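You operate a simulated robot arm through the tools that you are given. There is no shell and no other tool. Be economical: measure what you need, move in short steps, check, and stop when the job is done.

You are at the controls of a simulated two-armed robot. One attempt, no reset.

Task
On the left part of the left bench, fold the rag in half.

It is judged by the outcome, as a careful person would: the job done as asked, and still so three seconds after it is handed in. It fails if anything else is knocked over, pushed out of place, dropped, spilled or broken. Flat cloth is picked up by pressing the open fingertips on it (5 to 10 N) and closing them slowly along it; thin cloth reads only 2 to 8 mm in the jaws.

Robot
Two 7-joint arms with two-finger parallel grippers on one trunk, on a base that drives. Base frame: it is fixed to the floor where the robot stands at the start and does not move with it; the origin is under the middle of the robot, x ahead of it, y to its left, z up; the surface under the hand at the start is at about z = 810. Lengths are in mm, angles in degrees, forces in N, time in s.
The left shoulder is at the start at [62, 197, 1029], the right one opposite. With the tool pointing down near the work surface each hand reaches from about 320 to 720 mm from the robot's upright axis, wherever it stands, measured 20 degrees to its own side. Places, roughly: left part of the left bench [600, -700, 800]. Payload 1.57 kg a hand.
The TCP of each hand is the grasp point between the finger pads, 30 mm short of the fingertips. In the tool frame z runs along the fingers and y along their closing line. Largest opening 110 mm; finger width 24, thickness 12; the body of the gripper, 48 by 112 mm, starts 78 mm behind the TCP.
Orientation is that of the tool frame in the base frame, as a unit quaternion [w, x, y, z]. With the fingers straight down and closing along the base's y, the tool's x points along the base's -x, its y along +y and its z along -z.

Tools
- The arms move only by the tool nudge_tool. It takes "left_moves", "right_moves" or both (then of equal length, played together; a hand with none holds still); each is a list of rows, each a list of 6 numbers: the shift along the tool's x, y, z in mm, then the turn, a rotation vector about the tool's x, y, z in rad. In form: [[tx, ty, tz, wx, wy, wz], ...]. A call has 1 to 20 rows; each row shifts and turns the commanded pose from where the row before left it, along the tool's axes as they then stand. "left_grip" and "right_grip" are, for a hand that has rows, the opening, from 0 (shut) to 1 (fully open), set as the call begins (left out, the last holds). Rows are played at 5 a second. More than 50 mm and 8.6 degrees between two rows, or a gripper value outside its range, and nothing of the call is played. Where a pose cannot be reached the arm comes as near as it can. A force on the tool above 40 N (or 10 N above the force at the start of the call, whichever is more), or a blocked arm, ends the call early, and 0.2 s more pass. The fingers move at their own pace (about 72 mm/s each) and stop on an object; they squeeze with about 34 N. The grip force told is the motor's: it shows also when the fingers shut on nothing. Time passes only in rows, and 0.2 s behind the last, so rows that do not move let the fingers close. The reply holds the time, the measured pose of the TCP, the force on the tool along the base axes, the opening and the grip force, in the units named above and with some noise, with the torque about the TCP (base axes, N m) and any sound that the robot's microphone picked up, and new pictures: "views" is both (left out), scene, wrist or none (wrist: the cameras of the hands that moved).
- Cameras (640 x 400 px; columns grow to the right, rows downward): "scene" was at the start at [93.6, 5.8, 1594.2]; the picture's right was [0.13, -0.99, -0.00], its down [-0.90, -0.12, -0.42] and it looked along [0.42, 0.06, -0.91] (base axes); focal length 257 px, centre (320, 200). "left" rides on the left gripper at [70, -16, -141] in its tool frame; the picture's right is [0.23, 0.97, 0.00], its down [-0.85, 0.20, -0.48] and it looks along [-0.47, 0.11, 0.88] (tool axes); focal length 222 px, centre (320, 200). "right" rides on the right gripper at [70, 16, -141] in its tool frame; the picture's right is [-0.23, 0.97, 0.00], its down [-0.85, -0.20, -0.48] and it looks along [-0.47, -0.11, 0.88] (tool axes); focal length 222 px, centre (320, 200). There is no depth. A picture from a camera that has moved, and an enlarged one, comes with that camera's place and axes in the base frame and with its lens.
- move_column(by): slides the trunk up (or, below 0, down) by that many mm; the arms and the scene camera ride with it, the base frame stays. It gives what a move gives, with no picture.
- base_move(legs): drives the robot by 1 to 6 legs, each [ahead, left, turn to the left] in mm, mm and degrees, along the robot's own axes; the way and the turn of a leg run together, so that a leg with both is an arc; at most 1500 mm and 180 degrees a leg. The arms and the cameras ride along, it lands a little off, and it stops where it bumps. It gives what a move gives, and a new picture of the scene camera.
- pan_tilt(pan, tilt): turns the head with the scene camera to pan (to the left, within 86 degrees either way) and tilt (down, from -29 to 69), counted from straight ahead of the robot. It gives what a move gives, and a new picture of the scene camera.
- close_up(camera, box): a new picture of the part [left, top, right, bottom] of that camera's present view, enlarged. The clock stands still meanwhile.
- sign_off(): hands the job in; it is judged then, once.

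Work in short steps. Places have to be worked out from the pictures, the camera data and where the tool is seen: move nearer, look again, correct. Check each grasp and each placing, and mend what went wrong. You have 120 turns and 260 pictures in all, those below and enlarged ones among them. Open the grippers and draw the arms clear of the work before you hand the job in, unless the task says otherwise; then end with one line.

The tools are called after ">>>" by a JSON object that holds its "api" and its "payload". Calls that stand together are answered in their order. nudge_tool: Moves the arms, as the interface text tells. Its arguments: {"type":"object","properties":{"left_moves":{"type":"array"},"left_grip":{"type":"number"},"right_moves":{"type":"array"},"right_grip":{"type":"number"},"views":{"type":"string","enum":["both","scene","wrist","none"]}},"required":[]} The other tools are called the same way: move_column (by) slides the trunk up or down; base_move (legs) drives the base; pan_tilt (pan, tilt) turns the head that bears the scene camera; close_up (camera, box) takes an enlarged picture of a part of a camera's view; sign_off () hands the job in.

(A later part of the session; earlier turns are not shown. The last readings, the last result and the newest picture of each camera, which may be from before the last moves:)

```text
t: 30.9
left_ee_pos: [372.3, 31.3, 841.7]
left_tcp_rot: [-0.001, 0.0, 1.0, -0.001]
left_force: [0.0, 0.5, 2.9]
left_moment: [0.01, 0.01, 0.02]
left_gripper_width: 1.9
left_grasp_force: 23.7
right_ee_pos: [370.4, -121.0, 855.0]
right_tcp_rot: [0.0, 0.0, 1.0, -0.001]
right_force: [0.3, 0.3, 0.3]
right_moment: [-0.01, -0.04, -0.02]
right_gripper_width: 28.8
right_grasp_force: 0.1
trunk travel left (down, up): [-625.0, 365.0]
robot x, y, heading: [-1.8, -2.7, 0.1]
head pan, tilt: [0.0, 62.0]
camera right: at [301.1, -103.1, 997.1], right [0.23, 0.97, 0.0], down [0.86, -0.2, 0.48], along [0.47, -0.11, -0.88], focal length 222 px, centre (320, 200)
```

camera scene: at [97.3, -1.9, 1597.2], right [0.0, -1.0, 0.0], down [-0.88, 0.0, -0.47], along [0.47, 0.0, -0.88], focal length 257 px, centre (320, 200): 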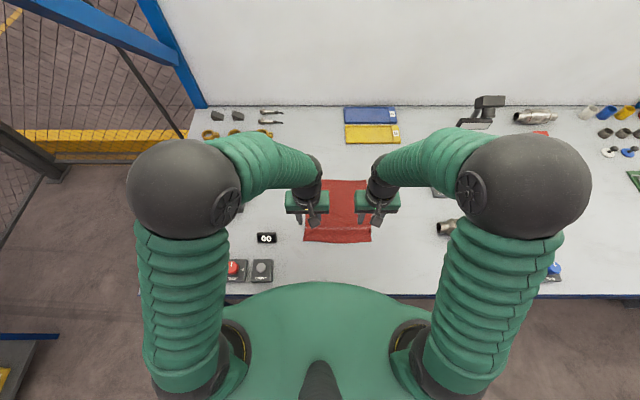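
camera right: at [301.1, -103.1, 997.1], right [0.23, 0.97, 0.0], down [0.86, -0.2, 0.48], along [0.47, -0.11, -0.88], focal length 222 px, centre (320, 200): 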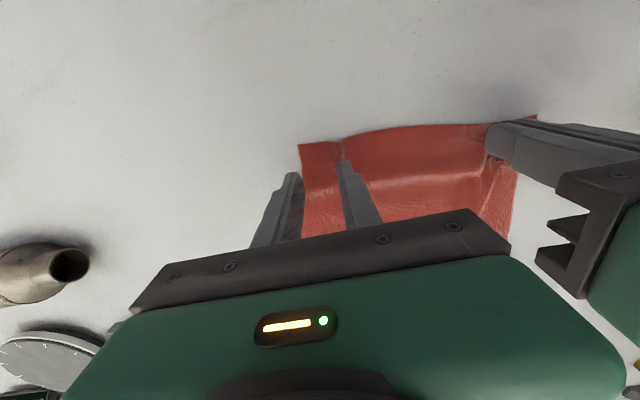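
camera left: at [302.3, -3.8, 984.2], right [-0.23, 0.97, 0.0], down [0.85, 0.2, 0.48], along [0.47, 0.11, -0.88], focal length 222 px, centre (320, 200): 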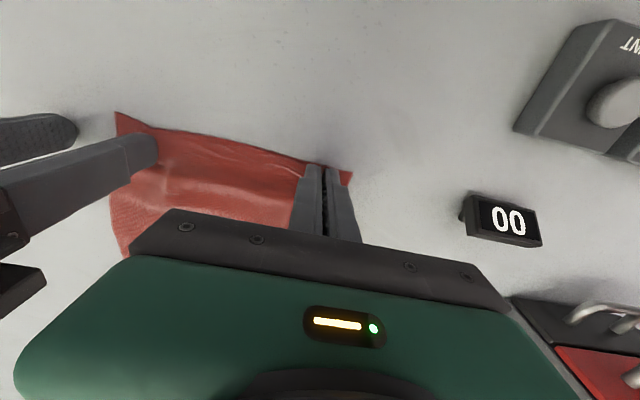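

Right corner is now at about (346,−131), with a flat stretch toward the left hand. I place the right hand at (360,−104) and press.

>>> {"api": "nudge_tool", "payload": {"right_moves": [[5, 9, 0, 0, 0, 0], [5, 8, 0, 0, 0, 0], [0, 0, 8, 0, 0, 0], [0, 0, 4, 0, 0, 0], [0, 0, 1, 0, 0, 0], [0, 0, 0.7, 0, 0, 0], [0, 0, 0, 0, 0, 0]], "views": "wrist"}}

```text
t: 32.5
left_ee_pos: [373.4, 30.4, 841.9]
left_tcp_rot: [0.001, 0.0, 1.0, 0.001]
left_force: [1.2, -0.4, 3.3]
left_moment: [-0.01, 0.0, 0.0]
left_gripper_width: 2.0
left_grasp_force: 23.6
right_ee_pos: [360.1, -103.7, 841.2]
right_tcp_rot: [0.0, 0.0, 1.0, 0.0]
right_force: [1.2, 0.2, 1.7]
right_moment: [0.02, -0.02, 0.01]
right_gripper_width: 28.2
right_grasp_force: 0.0
trunk travel left (down, up): [-625.0, 365.0]
robot x, y, heading: [1.7, -1.4, -0.0]
head pan, tilt: [0.0, 62.0]
camera right: at [290.3, -86.3, 983.4], right [0.23, 0.97, 0.0], down [0.85, -0.2, 0.48], along [0.47, -0.11, -0.88], focal length 222 px, centre (320, 200)
```

right: 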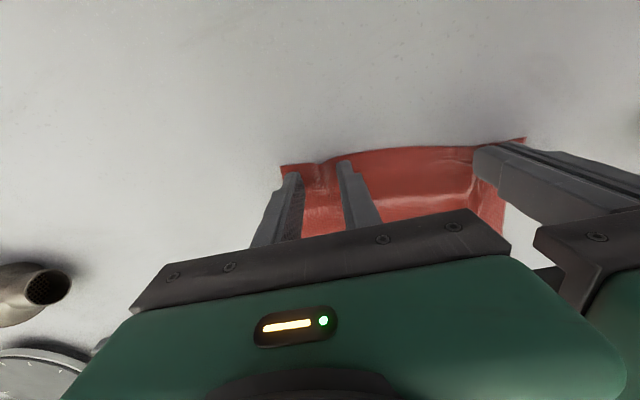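

Well placed on the cloth, 2 N so far. I add 0.7 mm and close slowly while looking.

>>> {"api": "nudge_tool", "payload": {"right_moves": [[0, 0, 0.7, 0, 0, 0], [0, 0, 0, 0, 0, 0]], "views": "none"}}

>>> {"api": "nudge_tool", "payload": {"right_moves": [[0, 0, 0, 0, 0, 0], [0, 0, 0, 0, 0, 0]], "right_grip": 0.2, "views": "none"}}

>>> {"api": "nudge_tool", "payload": {"right_moves": [[0, 0, 0, 0, 0, 0], [0, 0, 0, 0, 0, 0]], "right_grip": 0.13, "views": "wrist"}}

```text
t: 33.1
left_ee_pos: [372.8, 31.9, 841.9]
left_tcp_rot: [0.0, 0.0, 1.0, 0.0]
left_force: [0.2, 0.1, 0.5]
left_moment: [0.01, -0.05, 0.01]
left_gripper_width: 1.6
left_grasp_force: 23.5
right_ee_pos: [359.4, -103.3, 840.7]
right_tcp_rot: [0.001, -0.001, 1.0, 0.0]
right_force: [0.6, 1.2, 11.1]
right_moment: [-0.02, 0.02, 0.0]
right_gripper_width: 28.5
right_grasp_force: 0.0
trunk travel left (down, up): [-625.0, 365.0]
robot x, y, heading: [0.9, -1.7, -0.1]
head pan, tilt: [0.0, 62.0]
```

```text
t: 33.7
left_ee_pos: [373.0, 30.8, 843.1]
left_tcp_rot: [0.0, 0.001, 1.0, 0.0]
left_force: [0.3, 0.1, 1.3]
left_moment: [-0.04, 0.0, 0.0]
left_gripper_width: 2.0
left_grasp_force: 23.7
right_ee_pos: [359.2, -103.7, 842.2]
right_tcp_rot: [0.001, 0.0, 1.0, 0.0]
right_force: [1.0, 1.0, 13.4]
right_moment: [-0.03, 0.05, 0.0]
right_gripper_width: 20.7
right_grasp_force: 0.2
trunk travel left (down, up): [-625.0, 365.0]
robot x, y, heading: [1.0, -1.3, 0.1]
head pan, tilt: [0.0, 62.0]
```

```text
t: 34.3
left_ee_pos: [372.6, 29.9, 842.3]
left_tcp_rot: [0.001, -0.001, 1.0, 0.0]
left_force: [-0.1, -2.1, 1.2]
left_moment: [-0.1, 0.02, 0.0]
left_gripper_width: 1.8
left_grasp_force: 23.9
right_ee_pos: [359.6, -103.0, 841.3]
right_tcp_rot: [0.001, 0.0, 1.0, 0.0]
right_force: [0.7, 2.1, 15.9]
right_moment: [0.02, 0.06, -0.02]
right_gripper_width: 13.8
right_grasp_force: 0.1
trunk travel left (down, up): [-625.0, 365.0]
robot x, y, heading: [-0.8, 1.8, -0.0]
head pan, tilt: [0.0, 62.0]
camera right: at [289.9, -86.4, 983.0], right [0.23, 0.97, 0.0], down [0.85, -0.2, 0.48], along [0.47, -0.11, -0.88], focal length 222 px, centre (320, 200)
```

right: 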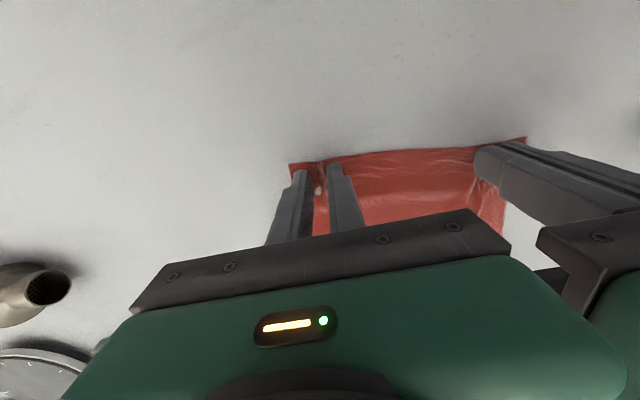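

A ridge rises in the right jaws. I close further while moving the right 4 mm inward to keep tension low.

>>> {"api": "nudge_tool", "payload": {"right_moves": [[0, 2, 0, 0, 0, 0], [0, 2, 0, 0, 0, 0], [0, 0, 0, 0, 0, 0]], "right_grip": 0.07, "views": "none"}}

>>> {"api": "nudge_tool", "payload": {"right_moves": [[0, 0, 0, 0, 0, 0], [0, 0, 0, 0, 0, 0], [0, 0, 0, 0, 0, 0]], "right_grip": 0, "views": "wrist"}}

>>> {"api": "close_up", "payload": {"camera": "left", "box": [240, 110, 400, 210]}}

```text
t: 35.1
left_ee_pos: [371.8, 29.9, 842.5]
left_tcp_rot: [0.0, 0.0, 1.0, 0.0]
left_force: [0.1, 0.1, 0.6]
left_moment: [0.02, 0.06, -0.02]
left_gripper_width: 1.9
left_grasp_force: 23.9
right_ee_pos: [360.2, -100.3, 840.5]
right_tcp_rot: [0.0, -0.001, 1.0, 0.0]
right_force: [0.1, -3.7, 14.5]
right_moment: [-0.17, 0.03, 0.03]
right_gripper_width: 8.6
right_grasp_force: 0.3
trunk travel left (down, up): [-625.0, 365.0]
robot x, y, heading: [-2.5, -3.7, -0.1]
head pan, tilt: [0.0, 62.0]
```

```text
t: 35.9
left_ee_pos: [372.0, 30.4, 842.5]
left_tcp_rot: [0.0, 0.0, 1.0, 0.0]
left_force: [0.1, 0.2, 0.0]
left_moment: [-0.03, 0.01, 0.01]
left_gripper_width: 1.8
left_grasp_force: 23.8
right_ee_pos: [359.4, -99.2, 841.4]
right_tcp_rot: [0.0, 0.0, 1.0, 0.001]
right_force: [-0.4, 1.3, 11.3]
right_moment: [-0.01, 0.05, -0.02]
right_gripper_width: 2.3
right_grasp_force: 24.0
trunk travel left (down, up): [-625.0, 365.0]
robot x, y, heading: [2.4, -1.1, 0.0]
head pan, tilt: [0.0, 62.0]
camera right: at [290.1, -82.3, 983.1], right [0.23, 0.97, 0.0], down [0.85, -0.2, 0.48], along [0.47, -0.11, -0.88], focal length 222 px, centre (320, 200)
```

right: 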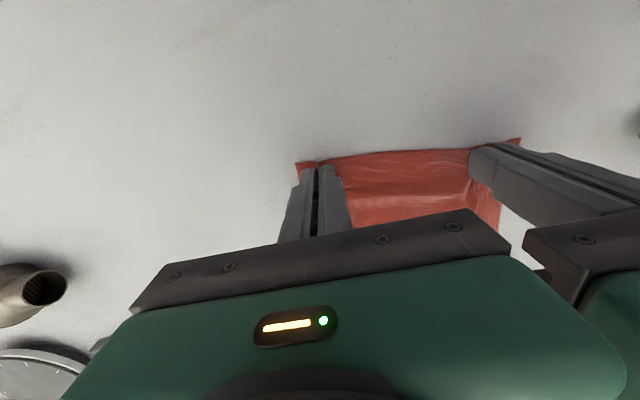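

```text
4.00 times, centred on (320, 160) of left
camera zoom: at [302.4, 14.6, 984.1], right [-0.23, 0.97, 0.0], down [0.85, 0.2, 0.48], along [0.47, 0.11, -0.88], focal length 888 px, centre (320, 360)
```

zoom: 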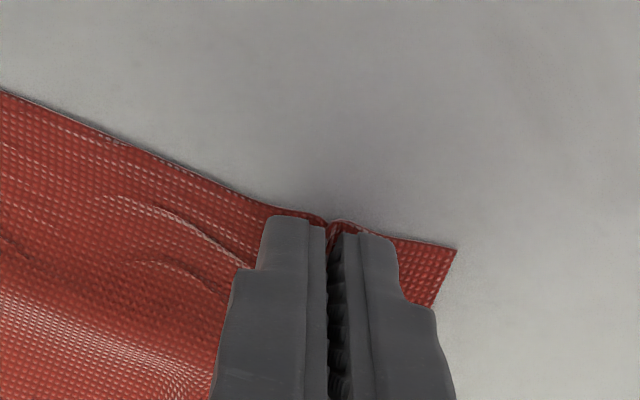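

Both read about 2 mm with cloth in the jaws. I lift slowly by 50 mm together and look.

>>> {"api": "nudge_tool", "payload": {"left_moves": [[0, 0, -5, 0, 0, 0], [0, 0, -5, 0, 0, 0], [-3, 0, -10, 0, 0, 0], [-4, 0, -10, 0, 0, 0], [-5, 0, -10, 0, 0, 0], [-5, 0, -10, 0, 0, 0], [0, 0, 0, 0, 0, 0]], "right_moves": [[0, 0, -5, 0, 0, 0], [0, 0, -5, 0, 0, 0], [-3, 0, -10, 0, 0, 0], [-4, 0, -10, 0, 0, 0], [-5, 0, -10, 0, 0, 0], [-5, 0, -10, 0, 0, 0], [0, 0, 0, 0, 0, 0]]}}

```text
t: 37.5
left_ee_pos: [390.2, 28.8, 892.9]
left_tcp_rot: [0.0, 0.0, 1.0, 0.001]
left_force: [-0.2, -0.8, 1.1]
left_moment: [-0.04, -0.01, 0.0]
left_gripper_width: 1.8
left_grasp_force: 23.3
right_ee_pos: [377.4, -100.5, 892.4]
right_tcp_rot: [0.0, 0.0, 1.0, 0.0]
right_force: [0.0, 0.7, 0.3]
right_moment: [0.06, 0.02, -0.03]
right_gripper_width: 2.0
right_grasp_force: 23.6
trunk travel left (down, up): [-625.0, 365.0]
robot x, y, heading: [0.0, 1.1, 0.1]
head pan, tilt: [0.0, 62.0]
camera scene: at [97.4, -1.6, 1597.2], right [0.0, -1.0, 0.0], down [-0.88, 0.0, -0.47], along [0.47, 0.0, -0.88], focal length 257 px, centre (320, 200)
camera right: at [307.8, -83.4, 1033.4], right [0.23, 0.97, 0.0], down [0.86, -0.2, 0.48], along [0.47, -0.11, -0.88], focal length 222 px, centre (320, 200)
camera left: at [320.4, 13.1, 1033.9], right [-0.23, 0.97, 0.0], down [0.86, 0.2, 0.48], along [0.47, 0.11, -0.88], focal length 222 px, centre (320, 200)
```

scene: 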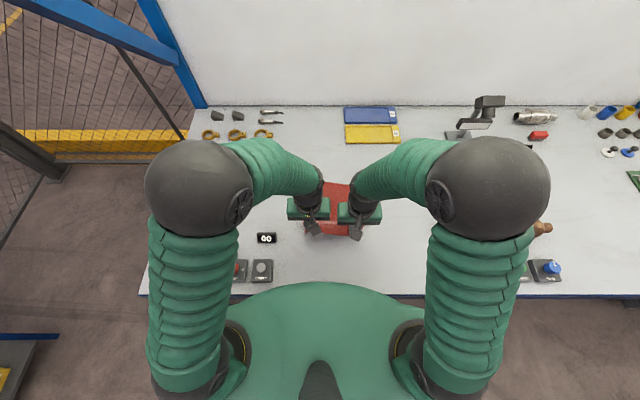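
right: 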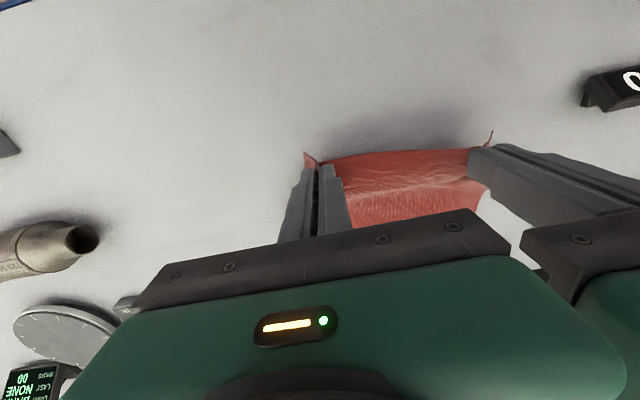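
left: 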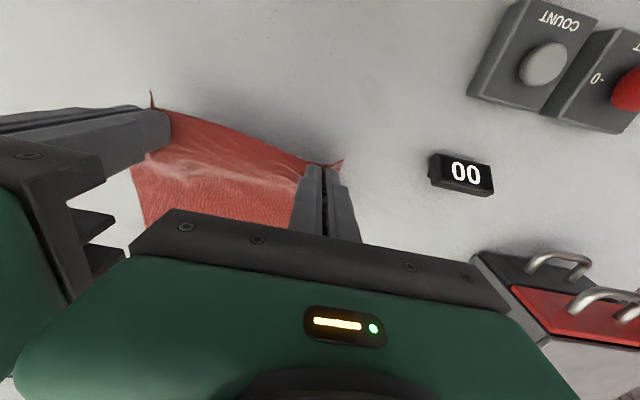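

Both corners are lifted. I carry them up and forward to the middle (x≈475), also spreading and centring the hands (y 18 and −127).

>>> {"api": "nudge_tool", "payload": {"left_moves": [[-14, -2, -12, 0, 0, 0], [-14, -2, -12, 0, 0, 0], [-14, -2, -12, 0, 0, 0], [-14, -2, -10, 0, 0, 0], [-14, -2, -8, 0, 0, 0], [-15, -1, -3, 0, 0, 0], [0, 0, 0, 0, 0, 0]], "right_moves": [[-16, -5, -12, 0, 0, 0], [-16, -5, -12, 0, 0, 0], [-16, -5, -12, 0, 0, 0], [-16, -4, -10, 0, 0, 0], [-17, -4, -8, 0, 0, 0], [-17, -4, -3, 0, 0, 0], [0, 0, 0, 0, 0, 0]]}}

```text
t: 39.1
left_ee_pos: [475.9, 19.0, 949.6]
left_tcp_rot: [0.0, -0.001, 1.0, 0.0]
left_force: [0.0, -16.5, 0.1]
left_moment: [-0.53, 0.04, -0.08]
left_gripper_width: 1.9
left_grasp_force: 23.5
right_ee_pos: [476.0, -127.6, 949.5]
right_tcp_rot: [0.0, 0.0, 1.0, 0.0]
right_force: [0.6, 16.8, -0.2]
right_moment: [0.52, -0.02, 0.03]
right_gripper_width: 2.2
right_grasp_force: 23.3
trunk travel left (down, up): [-625.0, 365.0]
robot x, y, heading: [2.6, -5.9, 0.0]
head pan, tilt: [0.0, 62.0]
camera scene: at [97.4, -1.9, 1597.2], right [0.0, -1.0, 0.0], down [-0.88, 0.0, -0.47], along [0.47, 0.0, -0.88], focal length 257 px, centre (320, 200)
camera right: at [405.9, -110.5, 1090.5], right [0.23, 0.97, 0.0], down [0.85, -0.2, 0.48], along [0.47, -0.11, -0.88], focal length 222 px, centre (320, 200)
camera left: at [405.2, 2.9, 1090.9], right [-0.23, 0.97, 0.0], down [0.85, 0.2, 0.48], along [0.47, 0.11, -0.88], focal length 222 px, centre (320, 200)
```

scene: 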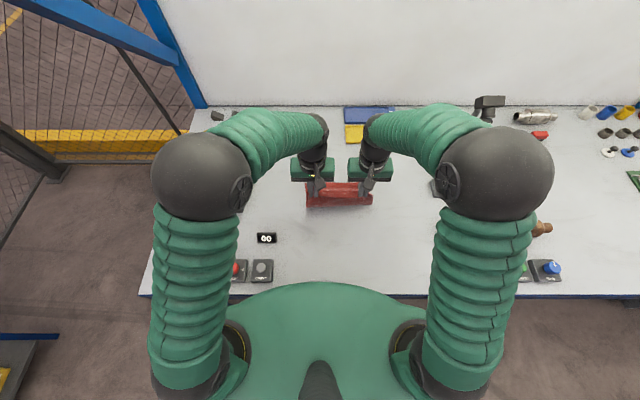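
right: 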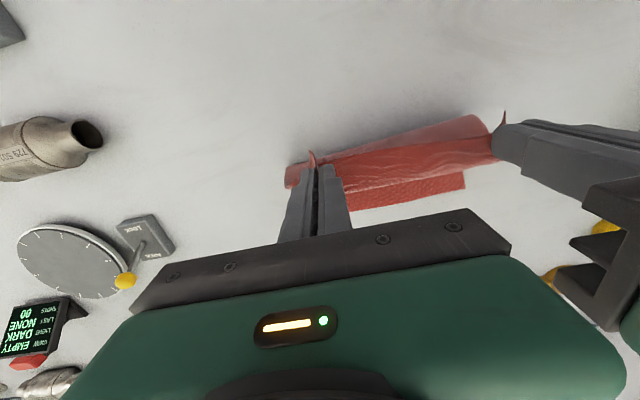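
left: 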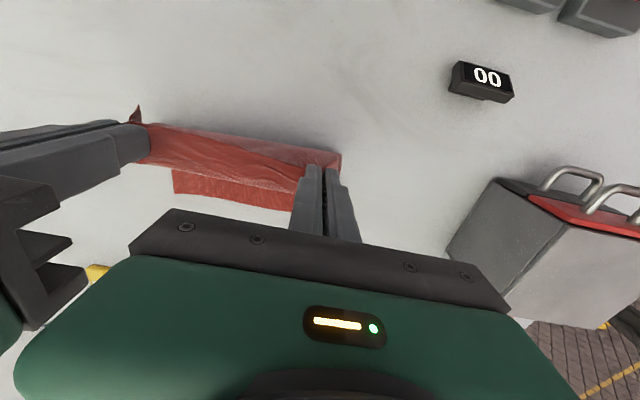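

Carried nicely; far edge is x≈586, y −164…56. Tension is 16 N, so I bring the hands together slightly, move forward to x≈562, and tilt the fingers so the pinched edge will fall forward.

>>> {"api": "nudge_tool", "payload": {"left_moves": [[-14, -1.5, 2, 0, 0, 0], [-14, -1, 4, 0, 0, 0], [-14, 0, 6, 0, 0, 0], [-14, 0, 8, 0, 0, 0], [-15, 0, 10, 0, 0, 0], [-15, 0, 10, 0, 0, 0], [0, 0, 0, 0, 0.12, 0], [0, 0, 0, 0, 0.12, 0], [0, 0, 0, 0, 0.12, 0], [0, 0, 0, 0, 0.12, 0], [0, 0, 0, 0, 0, 0]], "right_moves": [[-14, 1.5, 2, 0, 0, 0], [-14, 1, 4, 0, 0, 0], [-14, 0, 6, 0, 0, 0], [-14, 0, 8, 0, 0, 0], [-15, 0, 10, 0, 0, 0], [-15, 0, 10, 0, 0, 0], [0, 0, 0, 0, 0.12, 0], [0, 0, 0, 0, 0.12, 0], [0, 0, 0, 0, 0.12, 0], [0, 0, 0, 0, 0.12, 0], [0, 0, 0, 0, 0, 0]]}}

```text
t: 41.5
left_ee_pos: [546.4, 18.8, 908.2]
left_tcp_rot: [-0.238, 0.0, 0.971, 0.0]
left_force: [1.3, -7.1, 0.7]
left_moment: [-0.22, -0.01, 0.1]
left_gripper_width: 1.7
left_grasp_force: 23.4
left hand out of reach, approached as far as the arm can: row 10
right_ee_pos: [561.1, -123.4, 909.0]
right_tcp_rot: [-0.238, 0.001, 0.971, 0.002]
right_force: [-0.8, 7.5, 0.7]
right_moment: [0.21, 0.01, -0.07]
right_gripper_width: 2.5
right_grasp_force: 23.6
trunk travel left (down, up): [-625.0, 365.0]
robot x, y, heading: [-1.2, -0.4, -0.0]
head pan, tilt: [0.0, 62.0]
camera scene: at [97.8, -1.8, 1597.3], right [0.0, -1.0, 0.0], down [-0.88, 0.0, -0.47], along [0.47, 0.0, -0.88], focal length 257 px, centre (320, 200)
camera right: at [565.4, -106.4, 1067.4], right [0.2, 0.97, -0.1], down [0.98, -0.2, 0.03], along [0.01, -0.11, -0.99], focal length 222 px, centre (320, 200)
camera left: at [548.9, 2.8, 1065.8], right [-0.2, 0.97, 0.1], down [0.98, 0.2, 0.03], along [0.01, 0.11, -0.99], focal length 222 px, centre (320, 200)
```

scene: 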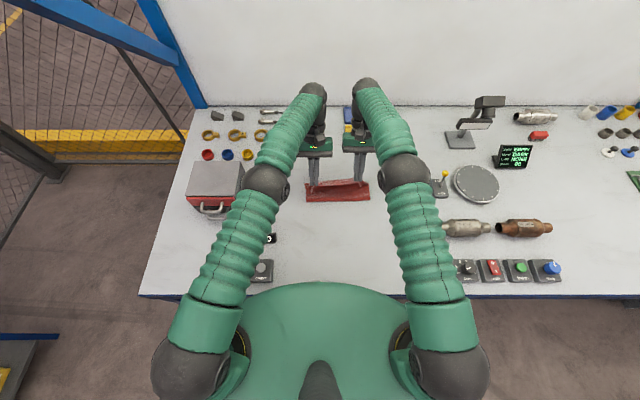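
right: 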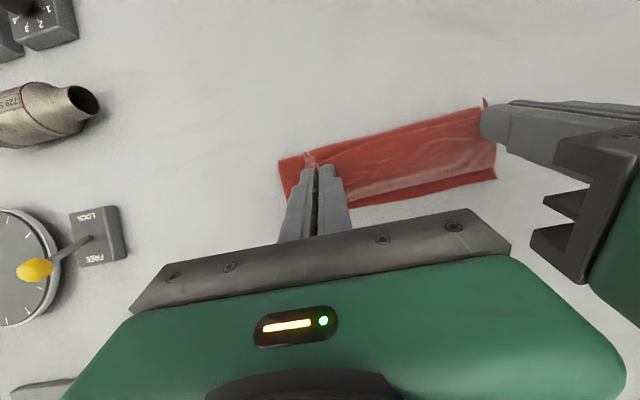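
left: 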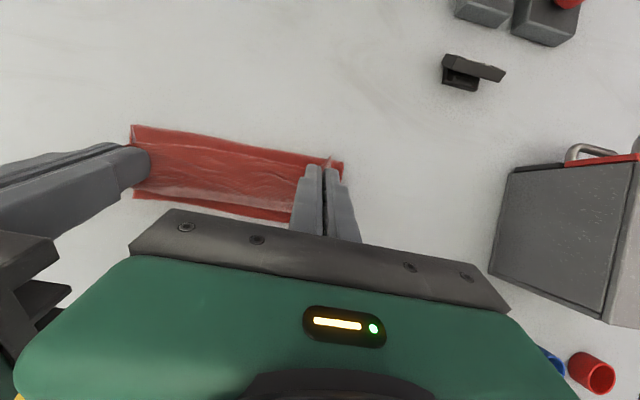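

The left arm hits its reach with this tilt, so I reduce the tilt to about 14°, then lower both tips onto the far half at x≈565.

>>> {"api": "nudge_tool", "payload": {"left_moves": [[0, 0, 0, 0, -0.12, 0], [0, 0, 0, 0, -0.12, 0], [0, 0, 0, 0, 0, 0], [-4, 0, 15, 0, 0, 0], [-4, 0, 15, 0, 0, 0], [-4, 0, 12, 0, 0, 0], [-3, 0, 8, 0, 0, 0], [0, 0, 0, 0, 0, 0]], "right_moves": [[0, 0, 0, 0, -0.12, 0], [0, 0, 0, 0, -0.12, 0], [0, 0, 0, 0, 0, 0], [-4, 0, 15, 0, 0, 0], [-4, 0, 15, 0, 0, 0], [-4, 0, 12, 0, 0, 0], [-3, 0, 8, 0, 0, 0], [0, 0, 0, 0, 0, 0]]}}

```text
t: 43.3
left_ee_pos: [548.6, 19.2, 855.3]
left_tcp_rot: [-0.119, 0.0, 0.993, 0.0]
left_force: [1.6, -9.9, 0.2]
left_moment: [-0.33, -0.01, 0.07]
left_gripper_width: 1.6
left_grasp_force: 23.1
right_ee_pos: [563.9, -124.6, 856.1]
right_tcp_rot: [-0.118, 0.001, 0.993, 0.001]
right_force: [-1.6, 9.7, 0.4]
right_moment: [0.32, 0.0, -0.05]
right_gripper_width: 2.5
right_grasp_force: 24.5
trunk travel left (down, up): [-625.0, 365.0]
robot x, y, heading: [1.1, 2.8, -0.2]
head pan, tilt: [0.0, 62.0]
camera scene: at [99.1, -1.9, 1597.1], right [0.0, -1.0, 0.0], down [-0.88, 0.0, -0.47], along [0.47, 0.0, -0.88], focal length 257 px, centre (320, 200)
camera right: at [529.5, -107.1, 1009.6], right [0.22, 0.97, -0.05], down [0.94, -0.2, 0.26], along [0.24, -0.11, -0.96], focal length 222 px, centre (320, 200)
camera left: at [514.3, 3.1, 1009.0], right [-0.22, 0.97, 0.05], down [0.94, 0.2, 0.26], along [0.24, 0.11, -0.96], focal length 222 px, centre (320, 200)
```

scene: 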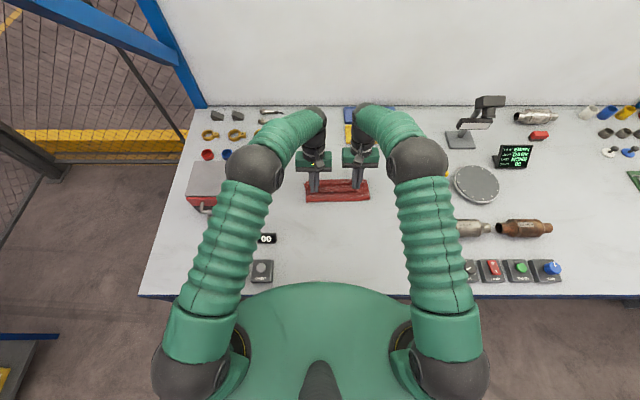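
right: 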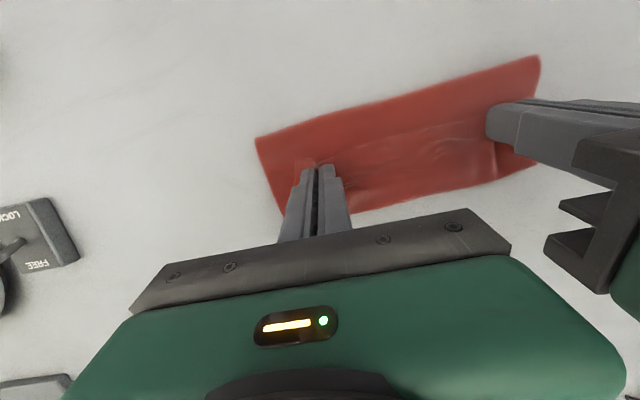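
left: 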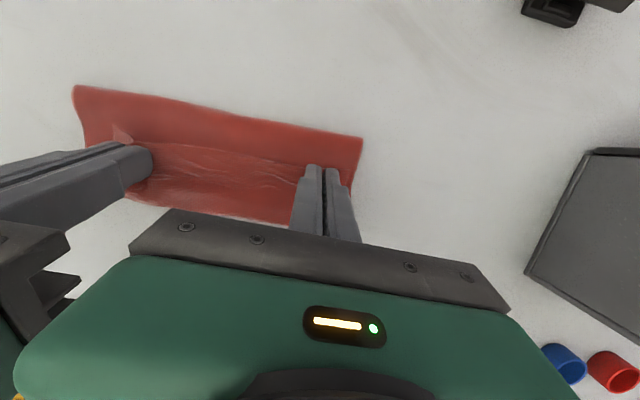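

The fold looks good. Left is 15 mm behind the right; I bring it forward and lower both about 9 mm.

>>> {"api": "nudge_tool", "payload": {"left_moves": [[-7, 0, -1.5, 0, 0, 0], [-7, 0, -1.5, 0, 0, 0], [-1, 0, 4, 0, 0, 0], [-1, 0, 4, 0, 0, 0], [0, 0, 2, 0, 0, 0], [0, 0, 0, 0, 0, 0]], "right_moves": [[0, 0, 0, 0, 0, 0], [0, 0, 0, 0, 0, 0], [-1, 0, 4, 0, 0, 0], [-1, 0, 4, 0, 0, 0], [0, 0, 2, 0, 0, 0], [0, 0, 0, 0, 0, 0]], "views": "wrist"}}

```text
t: 44.7
left_ee_pos: [562.7, 19.3, 844.9]
left_tcp_rot: [-0.119, 0.0, 0.993, 0.0]
left_force: [2.2, -9.1, 7.0]
left_moment: [-0.29, -0.01, 0.03]
left_gripper_width: 1.8
left_grasp_force: 23.7
right_ee_pos: [563.4, -123.9, 846.8]
right_tcp_rot: [-0.119, 0.0, 0.993, 0.0]
right_force: [-0.5, 8.5, -0.9]
right_moment: [0.32, 0.0, -0.01]
right_gripper_width: 2.0
right_grasp_force: 23.5
trunk travel left (down, up): [-625.0, 365.0]
robot x, y, heading: [-4.1, -1.5, 0.2]
head pan, tilt: [0.0, 62.0]
camera right: at [529.9, -107.5, 1000.4], right [0.22, 0.97, -0.05], down [0.94, -0.2, 0.26], along [0.24, -0.11, -0.96], focal length 222 px, centre (320, 200)
camera left: at [527.6, 3.3, 998.6], right [-0.22, 0.97, 0.05], down [0.94, 0.2, 0.26], along [0.24, 0.11, -0.96], focal length 222 px, centre (320, 200)
```

right: 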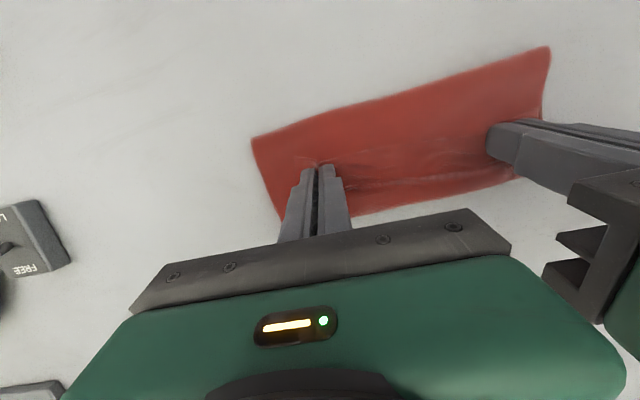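
left: 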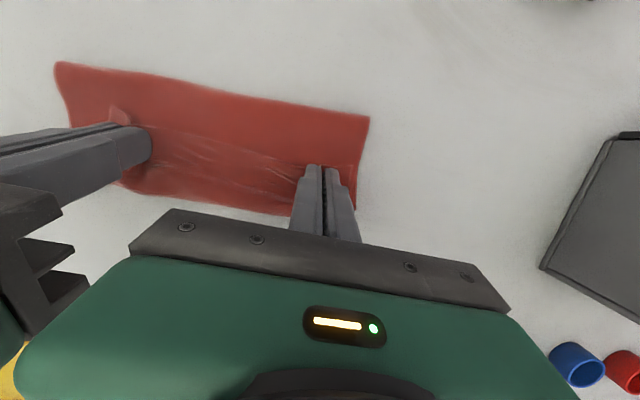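

Contact on the left (7 N), right almost. I lower the right 1.5 mm and open both fingers slightly to let go.

>>> {"api": "nudge_tool", "payload": {"left_moves": [[0, 0, 0, 0, 0, 0], [0, 0, 0, 0, 0, 0], [0, 0, 0, 0, 0, 0], [0, 0, -5, 0, 0, 0], [0, 0, -15, 0, 0, 0], [0, 0, -25, 0, 0, 0], [0, 0, -25, 0, 0, 0], [0, 0, 0, 0, 0, 0]], "right_moves": [[0, 0, 1.5, 0, 0, 0], [0, 0, 0, 0, 0, 0], [0, 0, 0, 0, 0, 0], [0, 0, -5, 0, 0, 0], [0, 0, -15, 0, 0, 0], [0, 0, -25, 0, 0, 0], [0, 0, -25, 0, 0, 0], [0, 0, 0, 0, 0, 0]], "left_grip": 0.3, "right_grip": 0.3}}

```text
t: 46.5
left_ee_pos: [578.4, 19.0, 912.2]
left_tcp_rot: [-0.12, 0.0, 0.993, -0.001]
left_force: [0.4, 0.1, 0.4]
left_moment: [-0.02, 0.0, 0.0]
left_gripper_width: 33.0
left_grasp_force: 0.0
right_ee_pos: [580.6, -123.2, 912.5]
right_tcp_rot: [-0.12, -0.001, 0.993, -0.001]
right_force: [-0.3, 0.4, 0.1]
right_moment: [0.0, -0.03, -0.01]
right_gripper_width: 32.8
right_grasp_force: 0.0
trunk travel left (down, up): [-625.0, 365.0]
robot x, y, heading: [-1.8, 2.6, -0.0]
head pan, tilt: [0.0, 62.0]
camera scene: at [99.8, -1.8, 1597.0], right [0.0, -1.0, 0.0], down [-0.88, 0.0, -0.47], along [0.47, 0.0, -0.88], focal length 257 px, centre (320, 200)
camera right: at [546.0, -105.5, 1067.0], right [0.22, 0.97, -0.05], down [0.94, -0.2, 0.26], along [0.24, -0.11, -0.96], focal length 222 px, centre (320, 200)
camera left: at [544.6, 2.5, 1066.3], right [-0.22, 0.97, 0.05], down [0.94, 0.2, 0.26], along [0.24, 0.11, -0.96], focal length 222 px, centre (320, 200)
```

scene: 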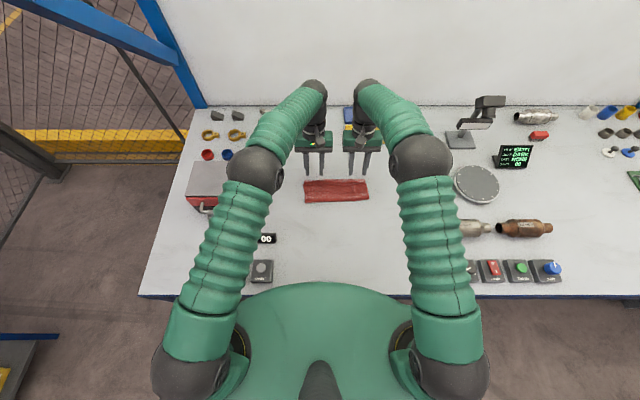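
right: 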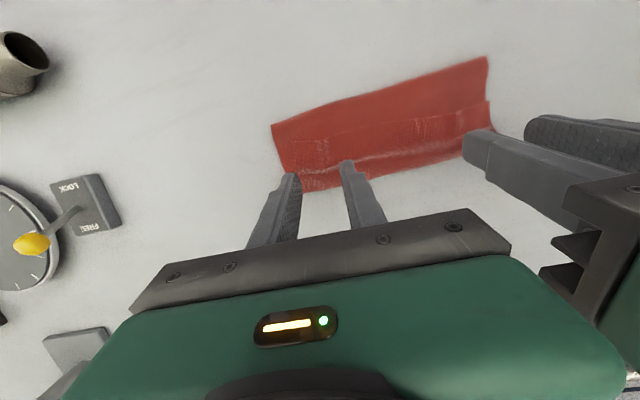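
left: 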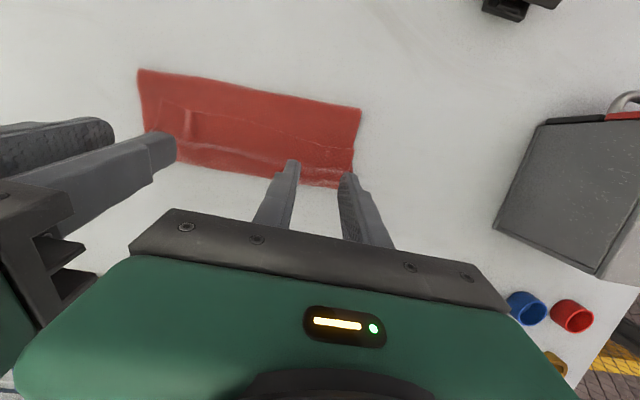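

Folded. I zoom in to check whether the edge strip lies folded back.

>>> {"api": "close_up", "payload": {"camera": "left", "box": [110, 50, 390, 225]}}

>>> {"api": "close_up", "payload": {"camera": "right", "box": [250, 40, 530, 215]}}

>>> {"api": "close_up", "payload": {"camera": "scene", "box": [280, 160, 400, 235]}}

```text
2.29 times, centred on (250, 138) of left
camera zoom: at [544.6, 2.5, 1066.3], right [-0.22, 0.97, 0.05], down [0.94, 0.2, 0.26], along [0.24, 0.11, -0.96], focal length 508 px, centre (480, 343)
```

zoom: 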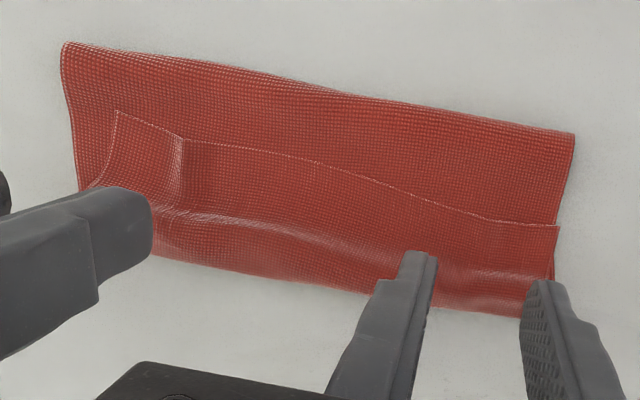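

```text
2.29 times, centred on (390, 128) of right
camera zoom: at [546.0, -105.5, 1067.0], right [0.22, 0.97, -0.05], down [0.94, -0.2, 0.26], along [0.24, -0.11, -0.96], focal length 508 px, centre (160, 366)
```

zoom: 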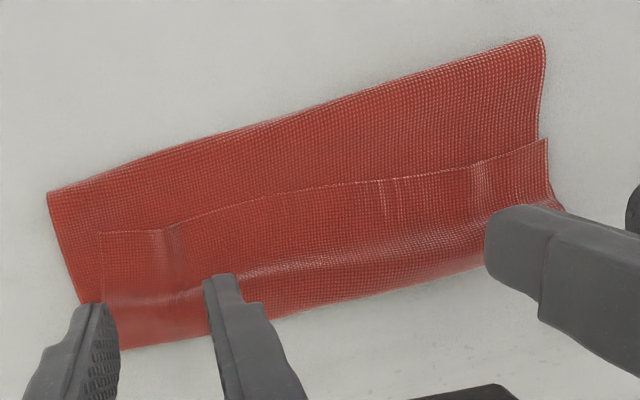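

```text
5.33 times, centred on (340, 198) of scene
camera zoom: at [99.8, -1.8, 1597.0], right [0.0, -1.0, 0.0], down [-0.88, 0.0, -0.47], along [0.47, 0.0, -0.88], focal length 1373 px, centre (213, 213)
```

zoom: 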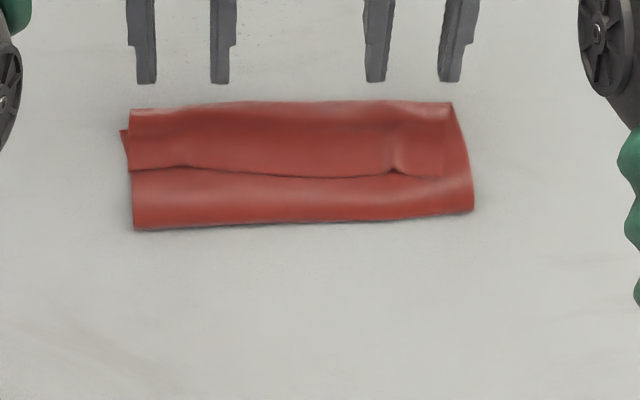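

As feared the edge strip (~50 mm) lies folded back towards me, free edge at x≈543. I'll set the hands upright, put open fingertips just on the near side of that edge and sweep it forward.

>>> {"api": "nudge_tool", "payload": {"left_moves": [[0, -6, 0, 0, -0.12, 0], [0, -5, 0, 0, -0.12, 0], [17, 0, 0, 0, 0, 0], [17, 0, 10, 0, 0, 0], [18, 0, 20, 0, 0, 0], [0, 0, 24, 0, 0, 0], [0, 0, 0, 0, 0, 0]], "right_moves": [[0, 4, 0, 0, -0.12, 0], [0, 4, 0, 0, -0.12, 0], [17, 0, 0, 0, 0, 0], [17, 0, 10, 0, 0, 0], [18, 0, 20, 0, 0, 0], [0, 0, 24, 0, 0, 0], [0, 0, 0, 0, 0, 0]], "left_grip": 0.6, "right_grip": 0.6, "views": "wrist"}}

```text
t: 48.1
left_ee_pos: [527.2, 7.7, 858.0]
left_tcp_rot: [0.001, 0.0, 1.0, 0.0]
left_force: [0.6, 0.0, 0.0]
left_moment: [0.01, -0.03, -0.03]
left_gripper_width: 66.0
left_grasp_force: 0.0
right_ee_pos: [526.9, -116.5, 859.5]
right_tcp_rot: [0.001, 0.0, 1.0, 0.0]
right_force: [-0.6, 0.5, 0.3]
right_moment: [0.0, -0.01, 0.0]
right_gripper_width: 66.2
right_grasp_force: 0.1
trunk travel left (down, up): [-625.0, 365.0]
robot x, y, heading: [4.3, -0.3, -0.3]
head pan, tilt: [0.0, 62.0]
camera right: at [457.8, -99.1, 1000.3], right [0.23, 0.97, 0.0], down [0.85, -0.2, 0.48], along [0.47, -0.11, -0.88], focal length 222 px, centre (320, 200)
camera left: at [456.6, -8.2, 999.3], right [-0.23, 0.97, 0.0], down [0.85, 0.2, 0.48], along [0.47, 0.11, -0.88], focal length 222 px, centre (320, 200)
```

right: 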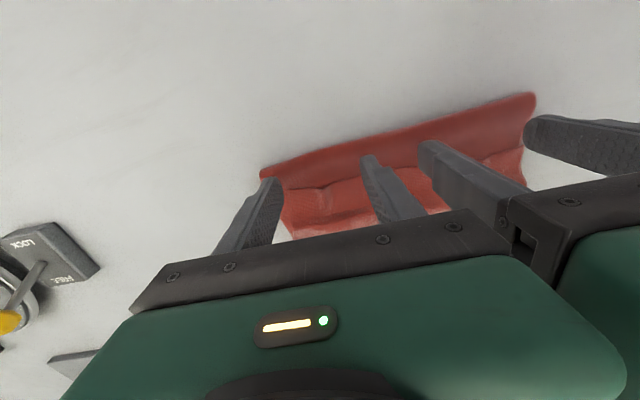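
left: 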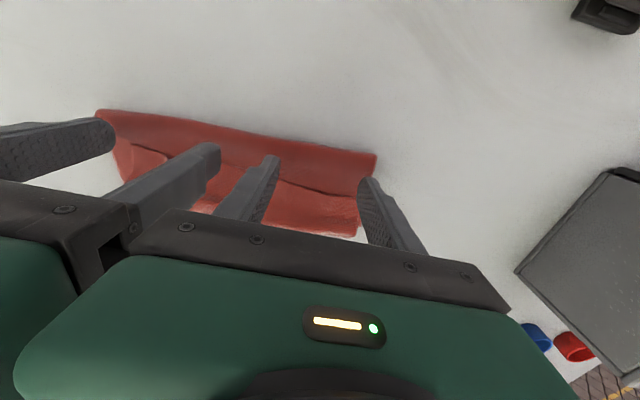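

The strip edge is at x≈538; finger front faces are about 539, so I back up 10 mm and lower gently.

>>> {"api": "nudge_tool", "payload": {"left_moves": [[10, 0, 0, 0, 0, 0], [0, 0, 3, 0, 0, 0], [0, 0, 3, 0, 0, 0], [0, 0, 2, 0, 0, 0], [0, 0, 0, 0, 0, 0]], "right_moves": [[10, 0, 0, 0, 0, 0], [0, 0, 3, 0, 0, 0], [0, 0, 3, 0, 0, 0], [0, 0, 2, 0, 0, 0], [0, 0, 0, 0, 0, 0]], "views": "none"}}

```text
t: 49.3
left_ee_pos: [517.0, 9.4, 849.4]
left_tcp_rot: [0.0, 0.0, 1.0, 0.0]
left_force: [0.3, -0.4, 0.7]
left_moment: [0.01, 0.0, 0.01]
left_gripper_width: 65.8
left_grasp_force: 0.0
right_ee_pos: [517.3, -117.2, 849.7]
right_tcp_rot: [0.0, 0.0, 1.0, 0.001]
right_force: [-0.1, -0.1, 0.1]
right_moment: [-0.01, 0.02, 0.01]
right_gripper_width: 66.0
right_grasp_force: 0.1
trunk travel left (down, up): [-625.0, 365.0]
robot x, y, heading: [2.1, -0.3, 0.2]
head pan, tilt: [0.0, 62.0]
```

Still free; two or three mm lower until light contact, then look.

>>> {"api": "nudge_tool", "payload": {"left_moves": [[0, 0, 1, 0, 0, 0], [0, 0, 1, 0, 0, 0], [0, 0, 1, 0, 0, 0], [0, 0, 0, 0, 0, 0]], "right_moves": [[0, 0, 1, 0, 0, 0], [0, 0, 1, 0, 0, 0], [0, 0, 1, 0, 0, 0], [0, 0, 0, 0, 0, 0]], "views": "wrist"}}

```text
t: 50.3
left_ee_pos: [516.7, 9.0, 846.6]
left_tcp_rot: [0.0, 0.001, 1.0, -0.001]
left_force: [-0.7, 0.3, -0.2]
left_moment: [0.03, 0.0, 0.01]
left_gripper_width: 65.9
left_grasp_force: 0.1
right_ee_pos: [517.9, -115.5, 848.2]
right_tcp_rot: [0.0, 0.0, 1.0, -0.001]
right_force: [-0.4, 1.4, 1.4]
right_moment: [-0.03, 0.03, 0.02]
right_gripper_width: 66.1
right_grasp_force: 0.1
trunk travel left (down, up): [-625.0, 365.0]
robot x, y, heading: [2.1, 0.6, 0.2]
head pan, tilt: [0.0, 62.0]
camera right: at [448.3, -99.3, 989.4], right [0.23, 0.97, 0.0], down [0.86, -0.2, 0.48], along [0.47, -0.11, -0.88], focal length 222 px, centre (320, 200)
camera left: at [446.4, -8.0, 988.1], right [-0.23, 0.97, 0.0], down [0.86, 0.2, 0.48], along [0.47, 0.11, -0.88], focal length 222 px, centre (320, 200)
```

right: 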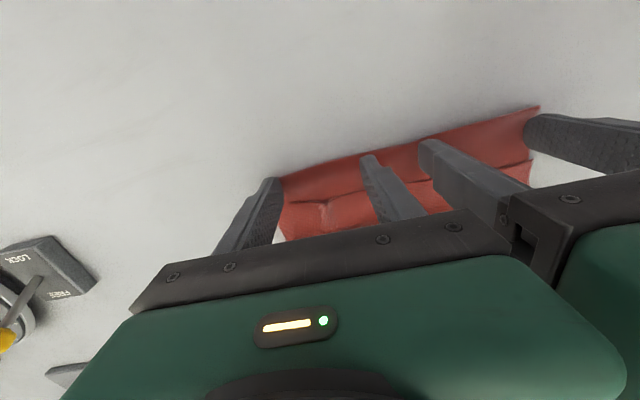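
left: 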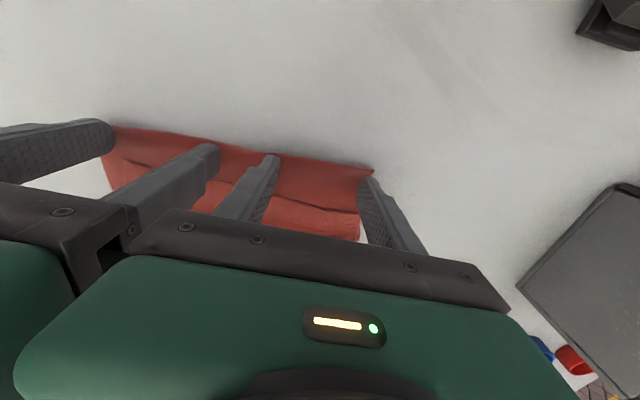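

Tips are just touching (1 N). I go 1.5 mm lower and sweep forward 60 mm slowly.

>>> {"api": "nudge_tool", "payload": {"left_moves": [[0, 0, 2, 0, 0, 0], [-5, 0, 0, 0, 0, 0], [-5, 0, 0, 0, 0, 0], [-6, 0, 0, 0, 0, 0], [-6, 0, 0, 0, 0, 0], [-6, 0, 0, 0, 0, 0], [-6, 0, 0, 0, 0, 0], [-6, 0, 0, 0, 0, 0], [0, 0, 0, 0, 0, 0]], "right_moves": [[0, 0, 1.5, 0, 0, 0], [-5, 0, 0, 0, 0, 0], [-5, 0, 0, 0, 0, 0], [-6, 0, 0, 0, 0, 0], [-6, 0, 0, 0, 0, 0], [-6, 0, 0, 0, 0, 0], [-6, 0, 0, 0, 0, 0], [-6, 0, 0, 0, 0, 0], [0, 0, 0, 0, 0, 0]]}}

>>> {"api": "close_up", "payload": {"camera": "scene", "box": [280, 160, 400, 235]}}

```text
t: 52.3
left_ee_pos: [556.1, 8.3, 845.5]
left_tcp_rot: [0.0, 0.0, 1.0, 0.0]
left_force: [-1.1, 0.2, -0.1]
left_moment: [-0.01, 0.01, -0.03]
left_gripper_width: 66.2
left_grasp_force: 0.0
right_ee_pos: [557.2, -117.2, 845.8]
right_tcp_rot: [0.0, 0.0, 1.0, 0.0]
right_force: [0.4, 0.0, -0.4]
right_moment: [-0.01, -0.01, 0.0]
right_gripper_width: 66.0
right_grasp_force: 0.2
trunk travel left (down, up): [-625.0, 365.0]
robot x, y, heading: [2.4, -3.6, -0.1]
head pan, tilt: [0.0, 62.0]
camera scene: at [98.7, -1.9, 1597.1], right [0.0, -1.0, 0.0], down [-0.88, 0.0, -0.47], along [0.47, 0.0, -0.88], focal length 257 px, centre (320, 200)
camera right: at [487.9, -99.2, 987.8], right [0.23, 0.97, 0.0], down [0.86, -0.2, 0.48], along [0.47, -0.11, -0.88], focal length 222 px, centre (320, 200)
camera left: at [486.2, -8.1, 986.2], right [-0.23, 0.97, 0.0], down [0.86, 0.2, 0.48], along [0.47, 0.11, -0.88], focal length 222 px, centre (320, 200)
```

scene: 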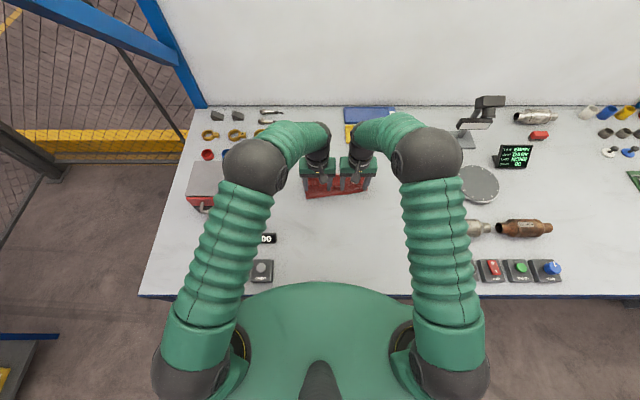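
right: 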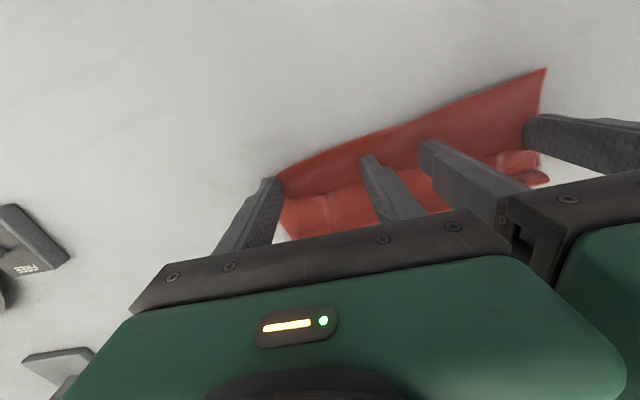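
left: 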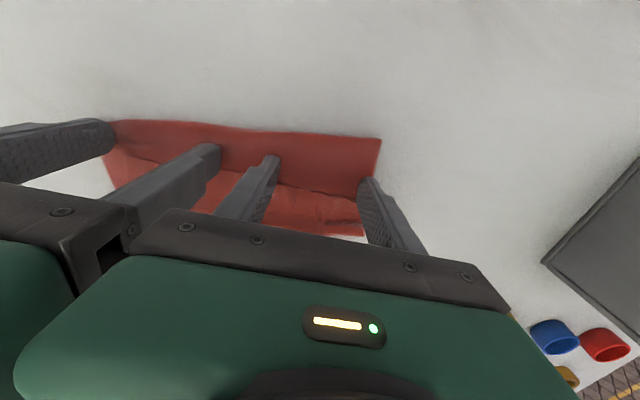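

```text
5.33 times, centred on (340, 198) of scene
camera zoom: at [98.7, -1.9, 1597.1], right [0.0, -1.0, 0.0], down [-0.88, 0.0, -0.47], along [0.47, 0.0, -0.88], focal length 1373 px, centre (213, 213)
```

zoom: 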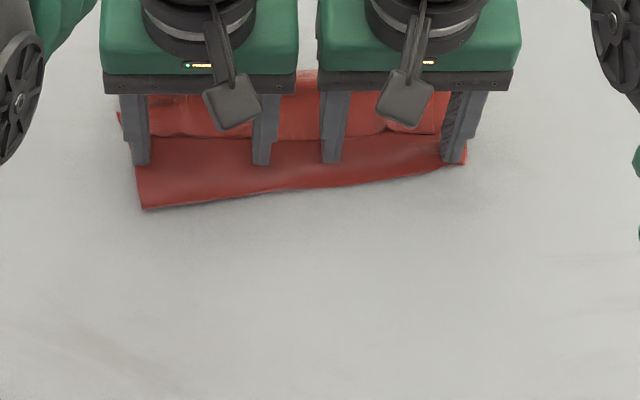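

The sweep dragged the whole flap instead of flipping the strip. I raise the hands, pull back and look.

>>> {"api": "nudge_tool", "payload": {"left_moves": [[0, 0, -10, 0, 0, 0], [0, 0, -30, 0, 0, 0], [30, 0, -30, 0, 0, 0], [40, 5, -30, 0, 0, 0], [40, 10, 0, 0, 0, 0], [40, 10, 0, 0, 0, 0], [0, 0, 0, 0, 0, 0]], "right_moves": [[0, 0, -10, 0, 0, 0], [0, 0, -30, 0, 0, 0], [30, 0, -30, 0, 0, 0], [40, -5, -30, 0, 0, 0], [40, -10, 0, 0, 0, 0], [40, -10, 0, 0, 0, 0], [0, 0, 0, 0, 0, 0]], "views": "wrist"}}

>>> {"api": "close_up", "payload": {"camera": "right", "box": [240, 140, 560, 340]}}

>>> {"api": "close_up", "payload": {"camera": "scene", "box": [280, 160, 400, 235]}}

```text
refused: row 4 steps farther than a row can; nothing moved
```

```text
2.00 times, centred on (400, 240) of right
camera zoom: at [487.9, -99.2, 987.8], right [0.23, 0.97, 0.0], down [0.86, -0.2, 0.48], along [0.47, -0.11, -0.88], focal length 444 px, centre (160, 120)
```

zoom: 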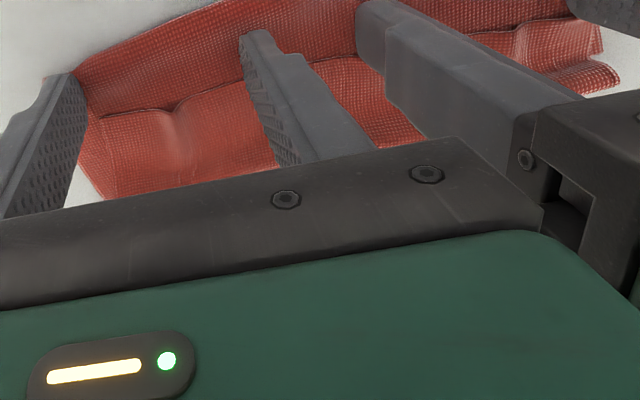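

```text
5.33 times, centred on (340, 198) of scene
camera zoom: at [98.7, -1.9, 1597.1], right [0.0, -1.0, 0.0], down [-0.88, 0.0, -0.47], along [0.47, 0.0, -0.88], focal length 1373 px, centre (213, 213)
```

zoom: 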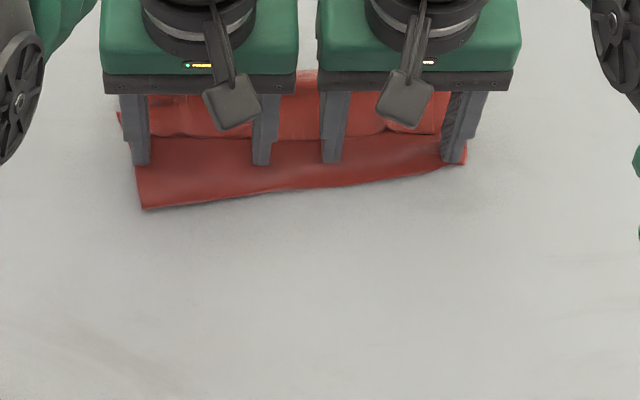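

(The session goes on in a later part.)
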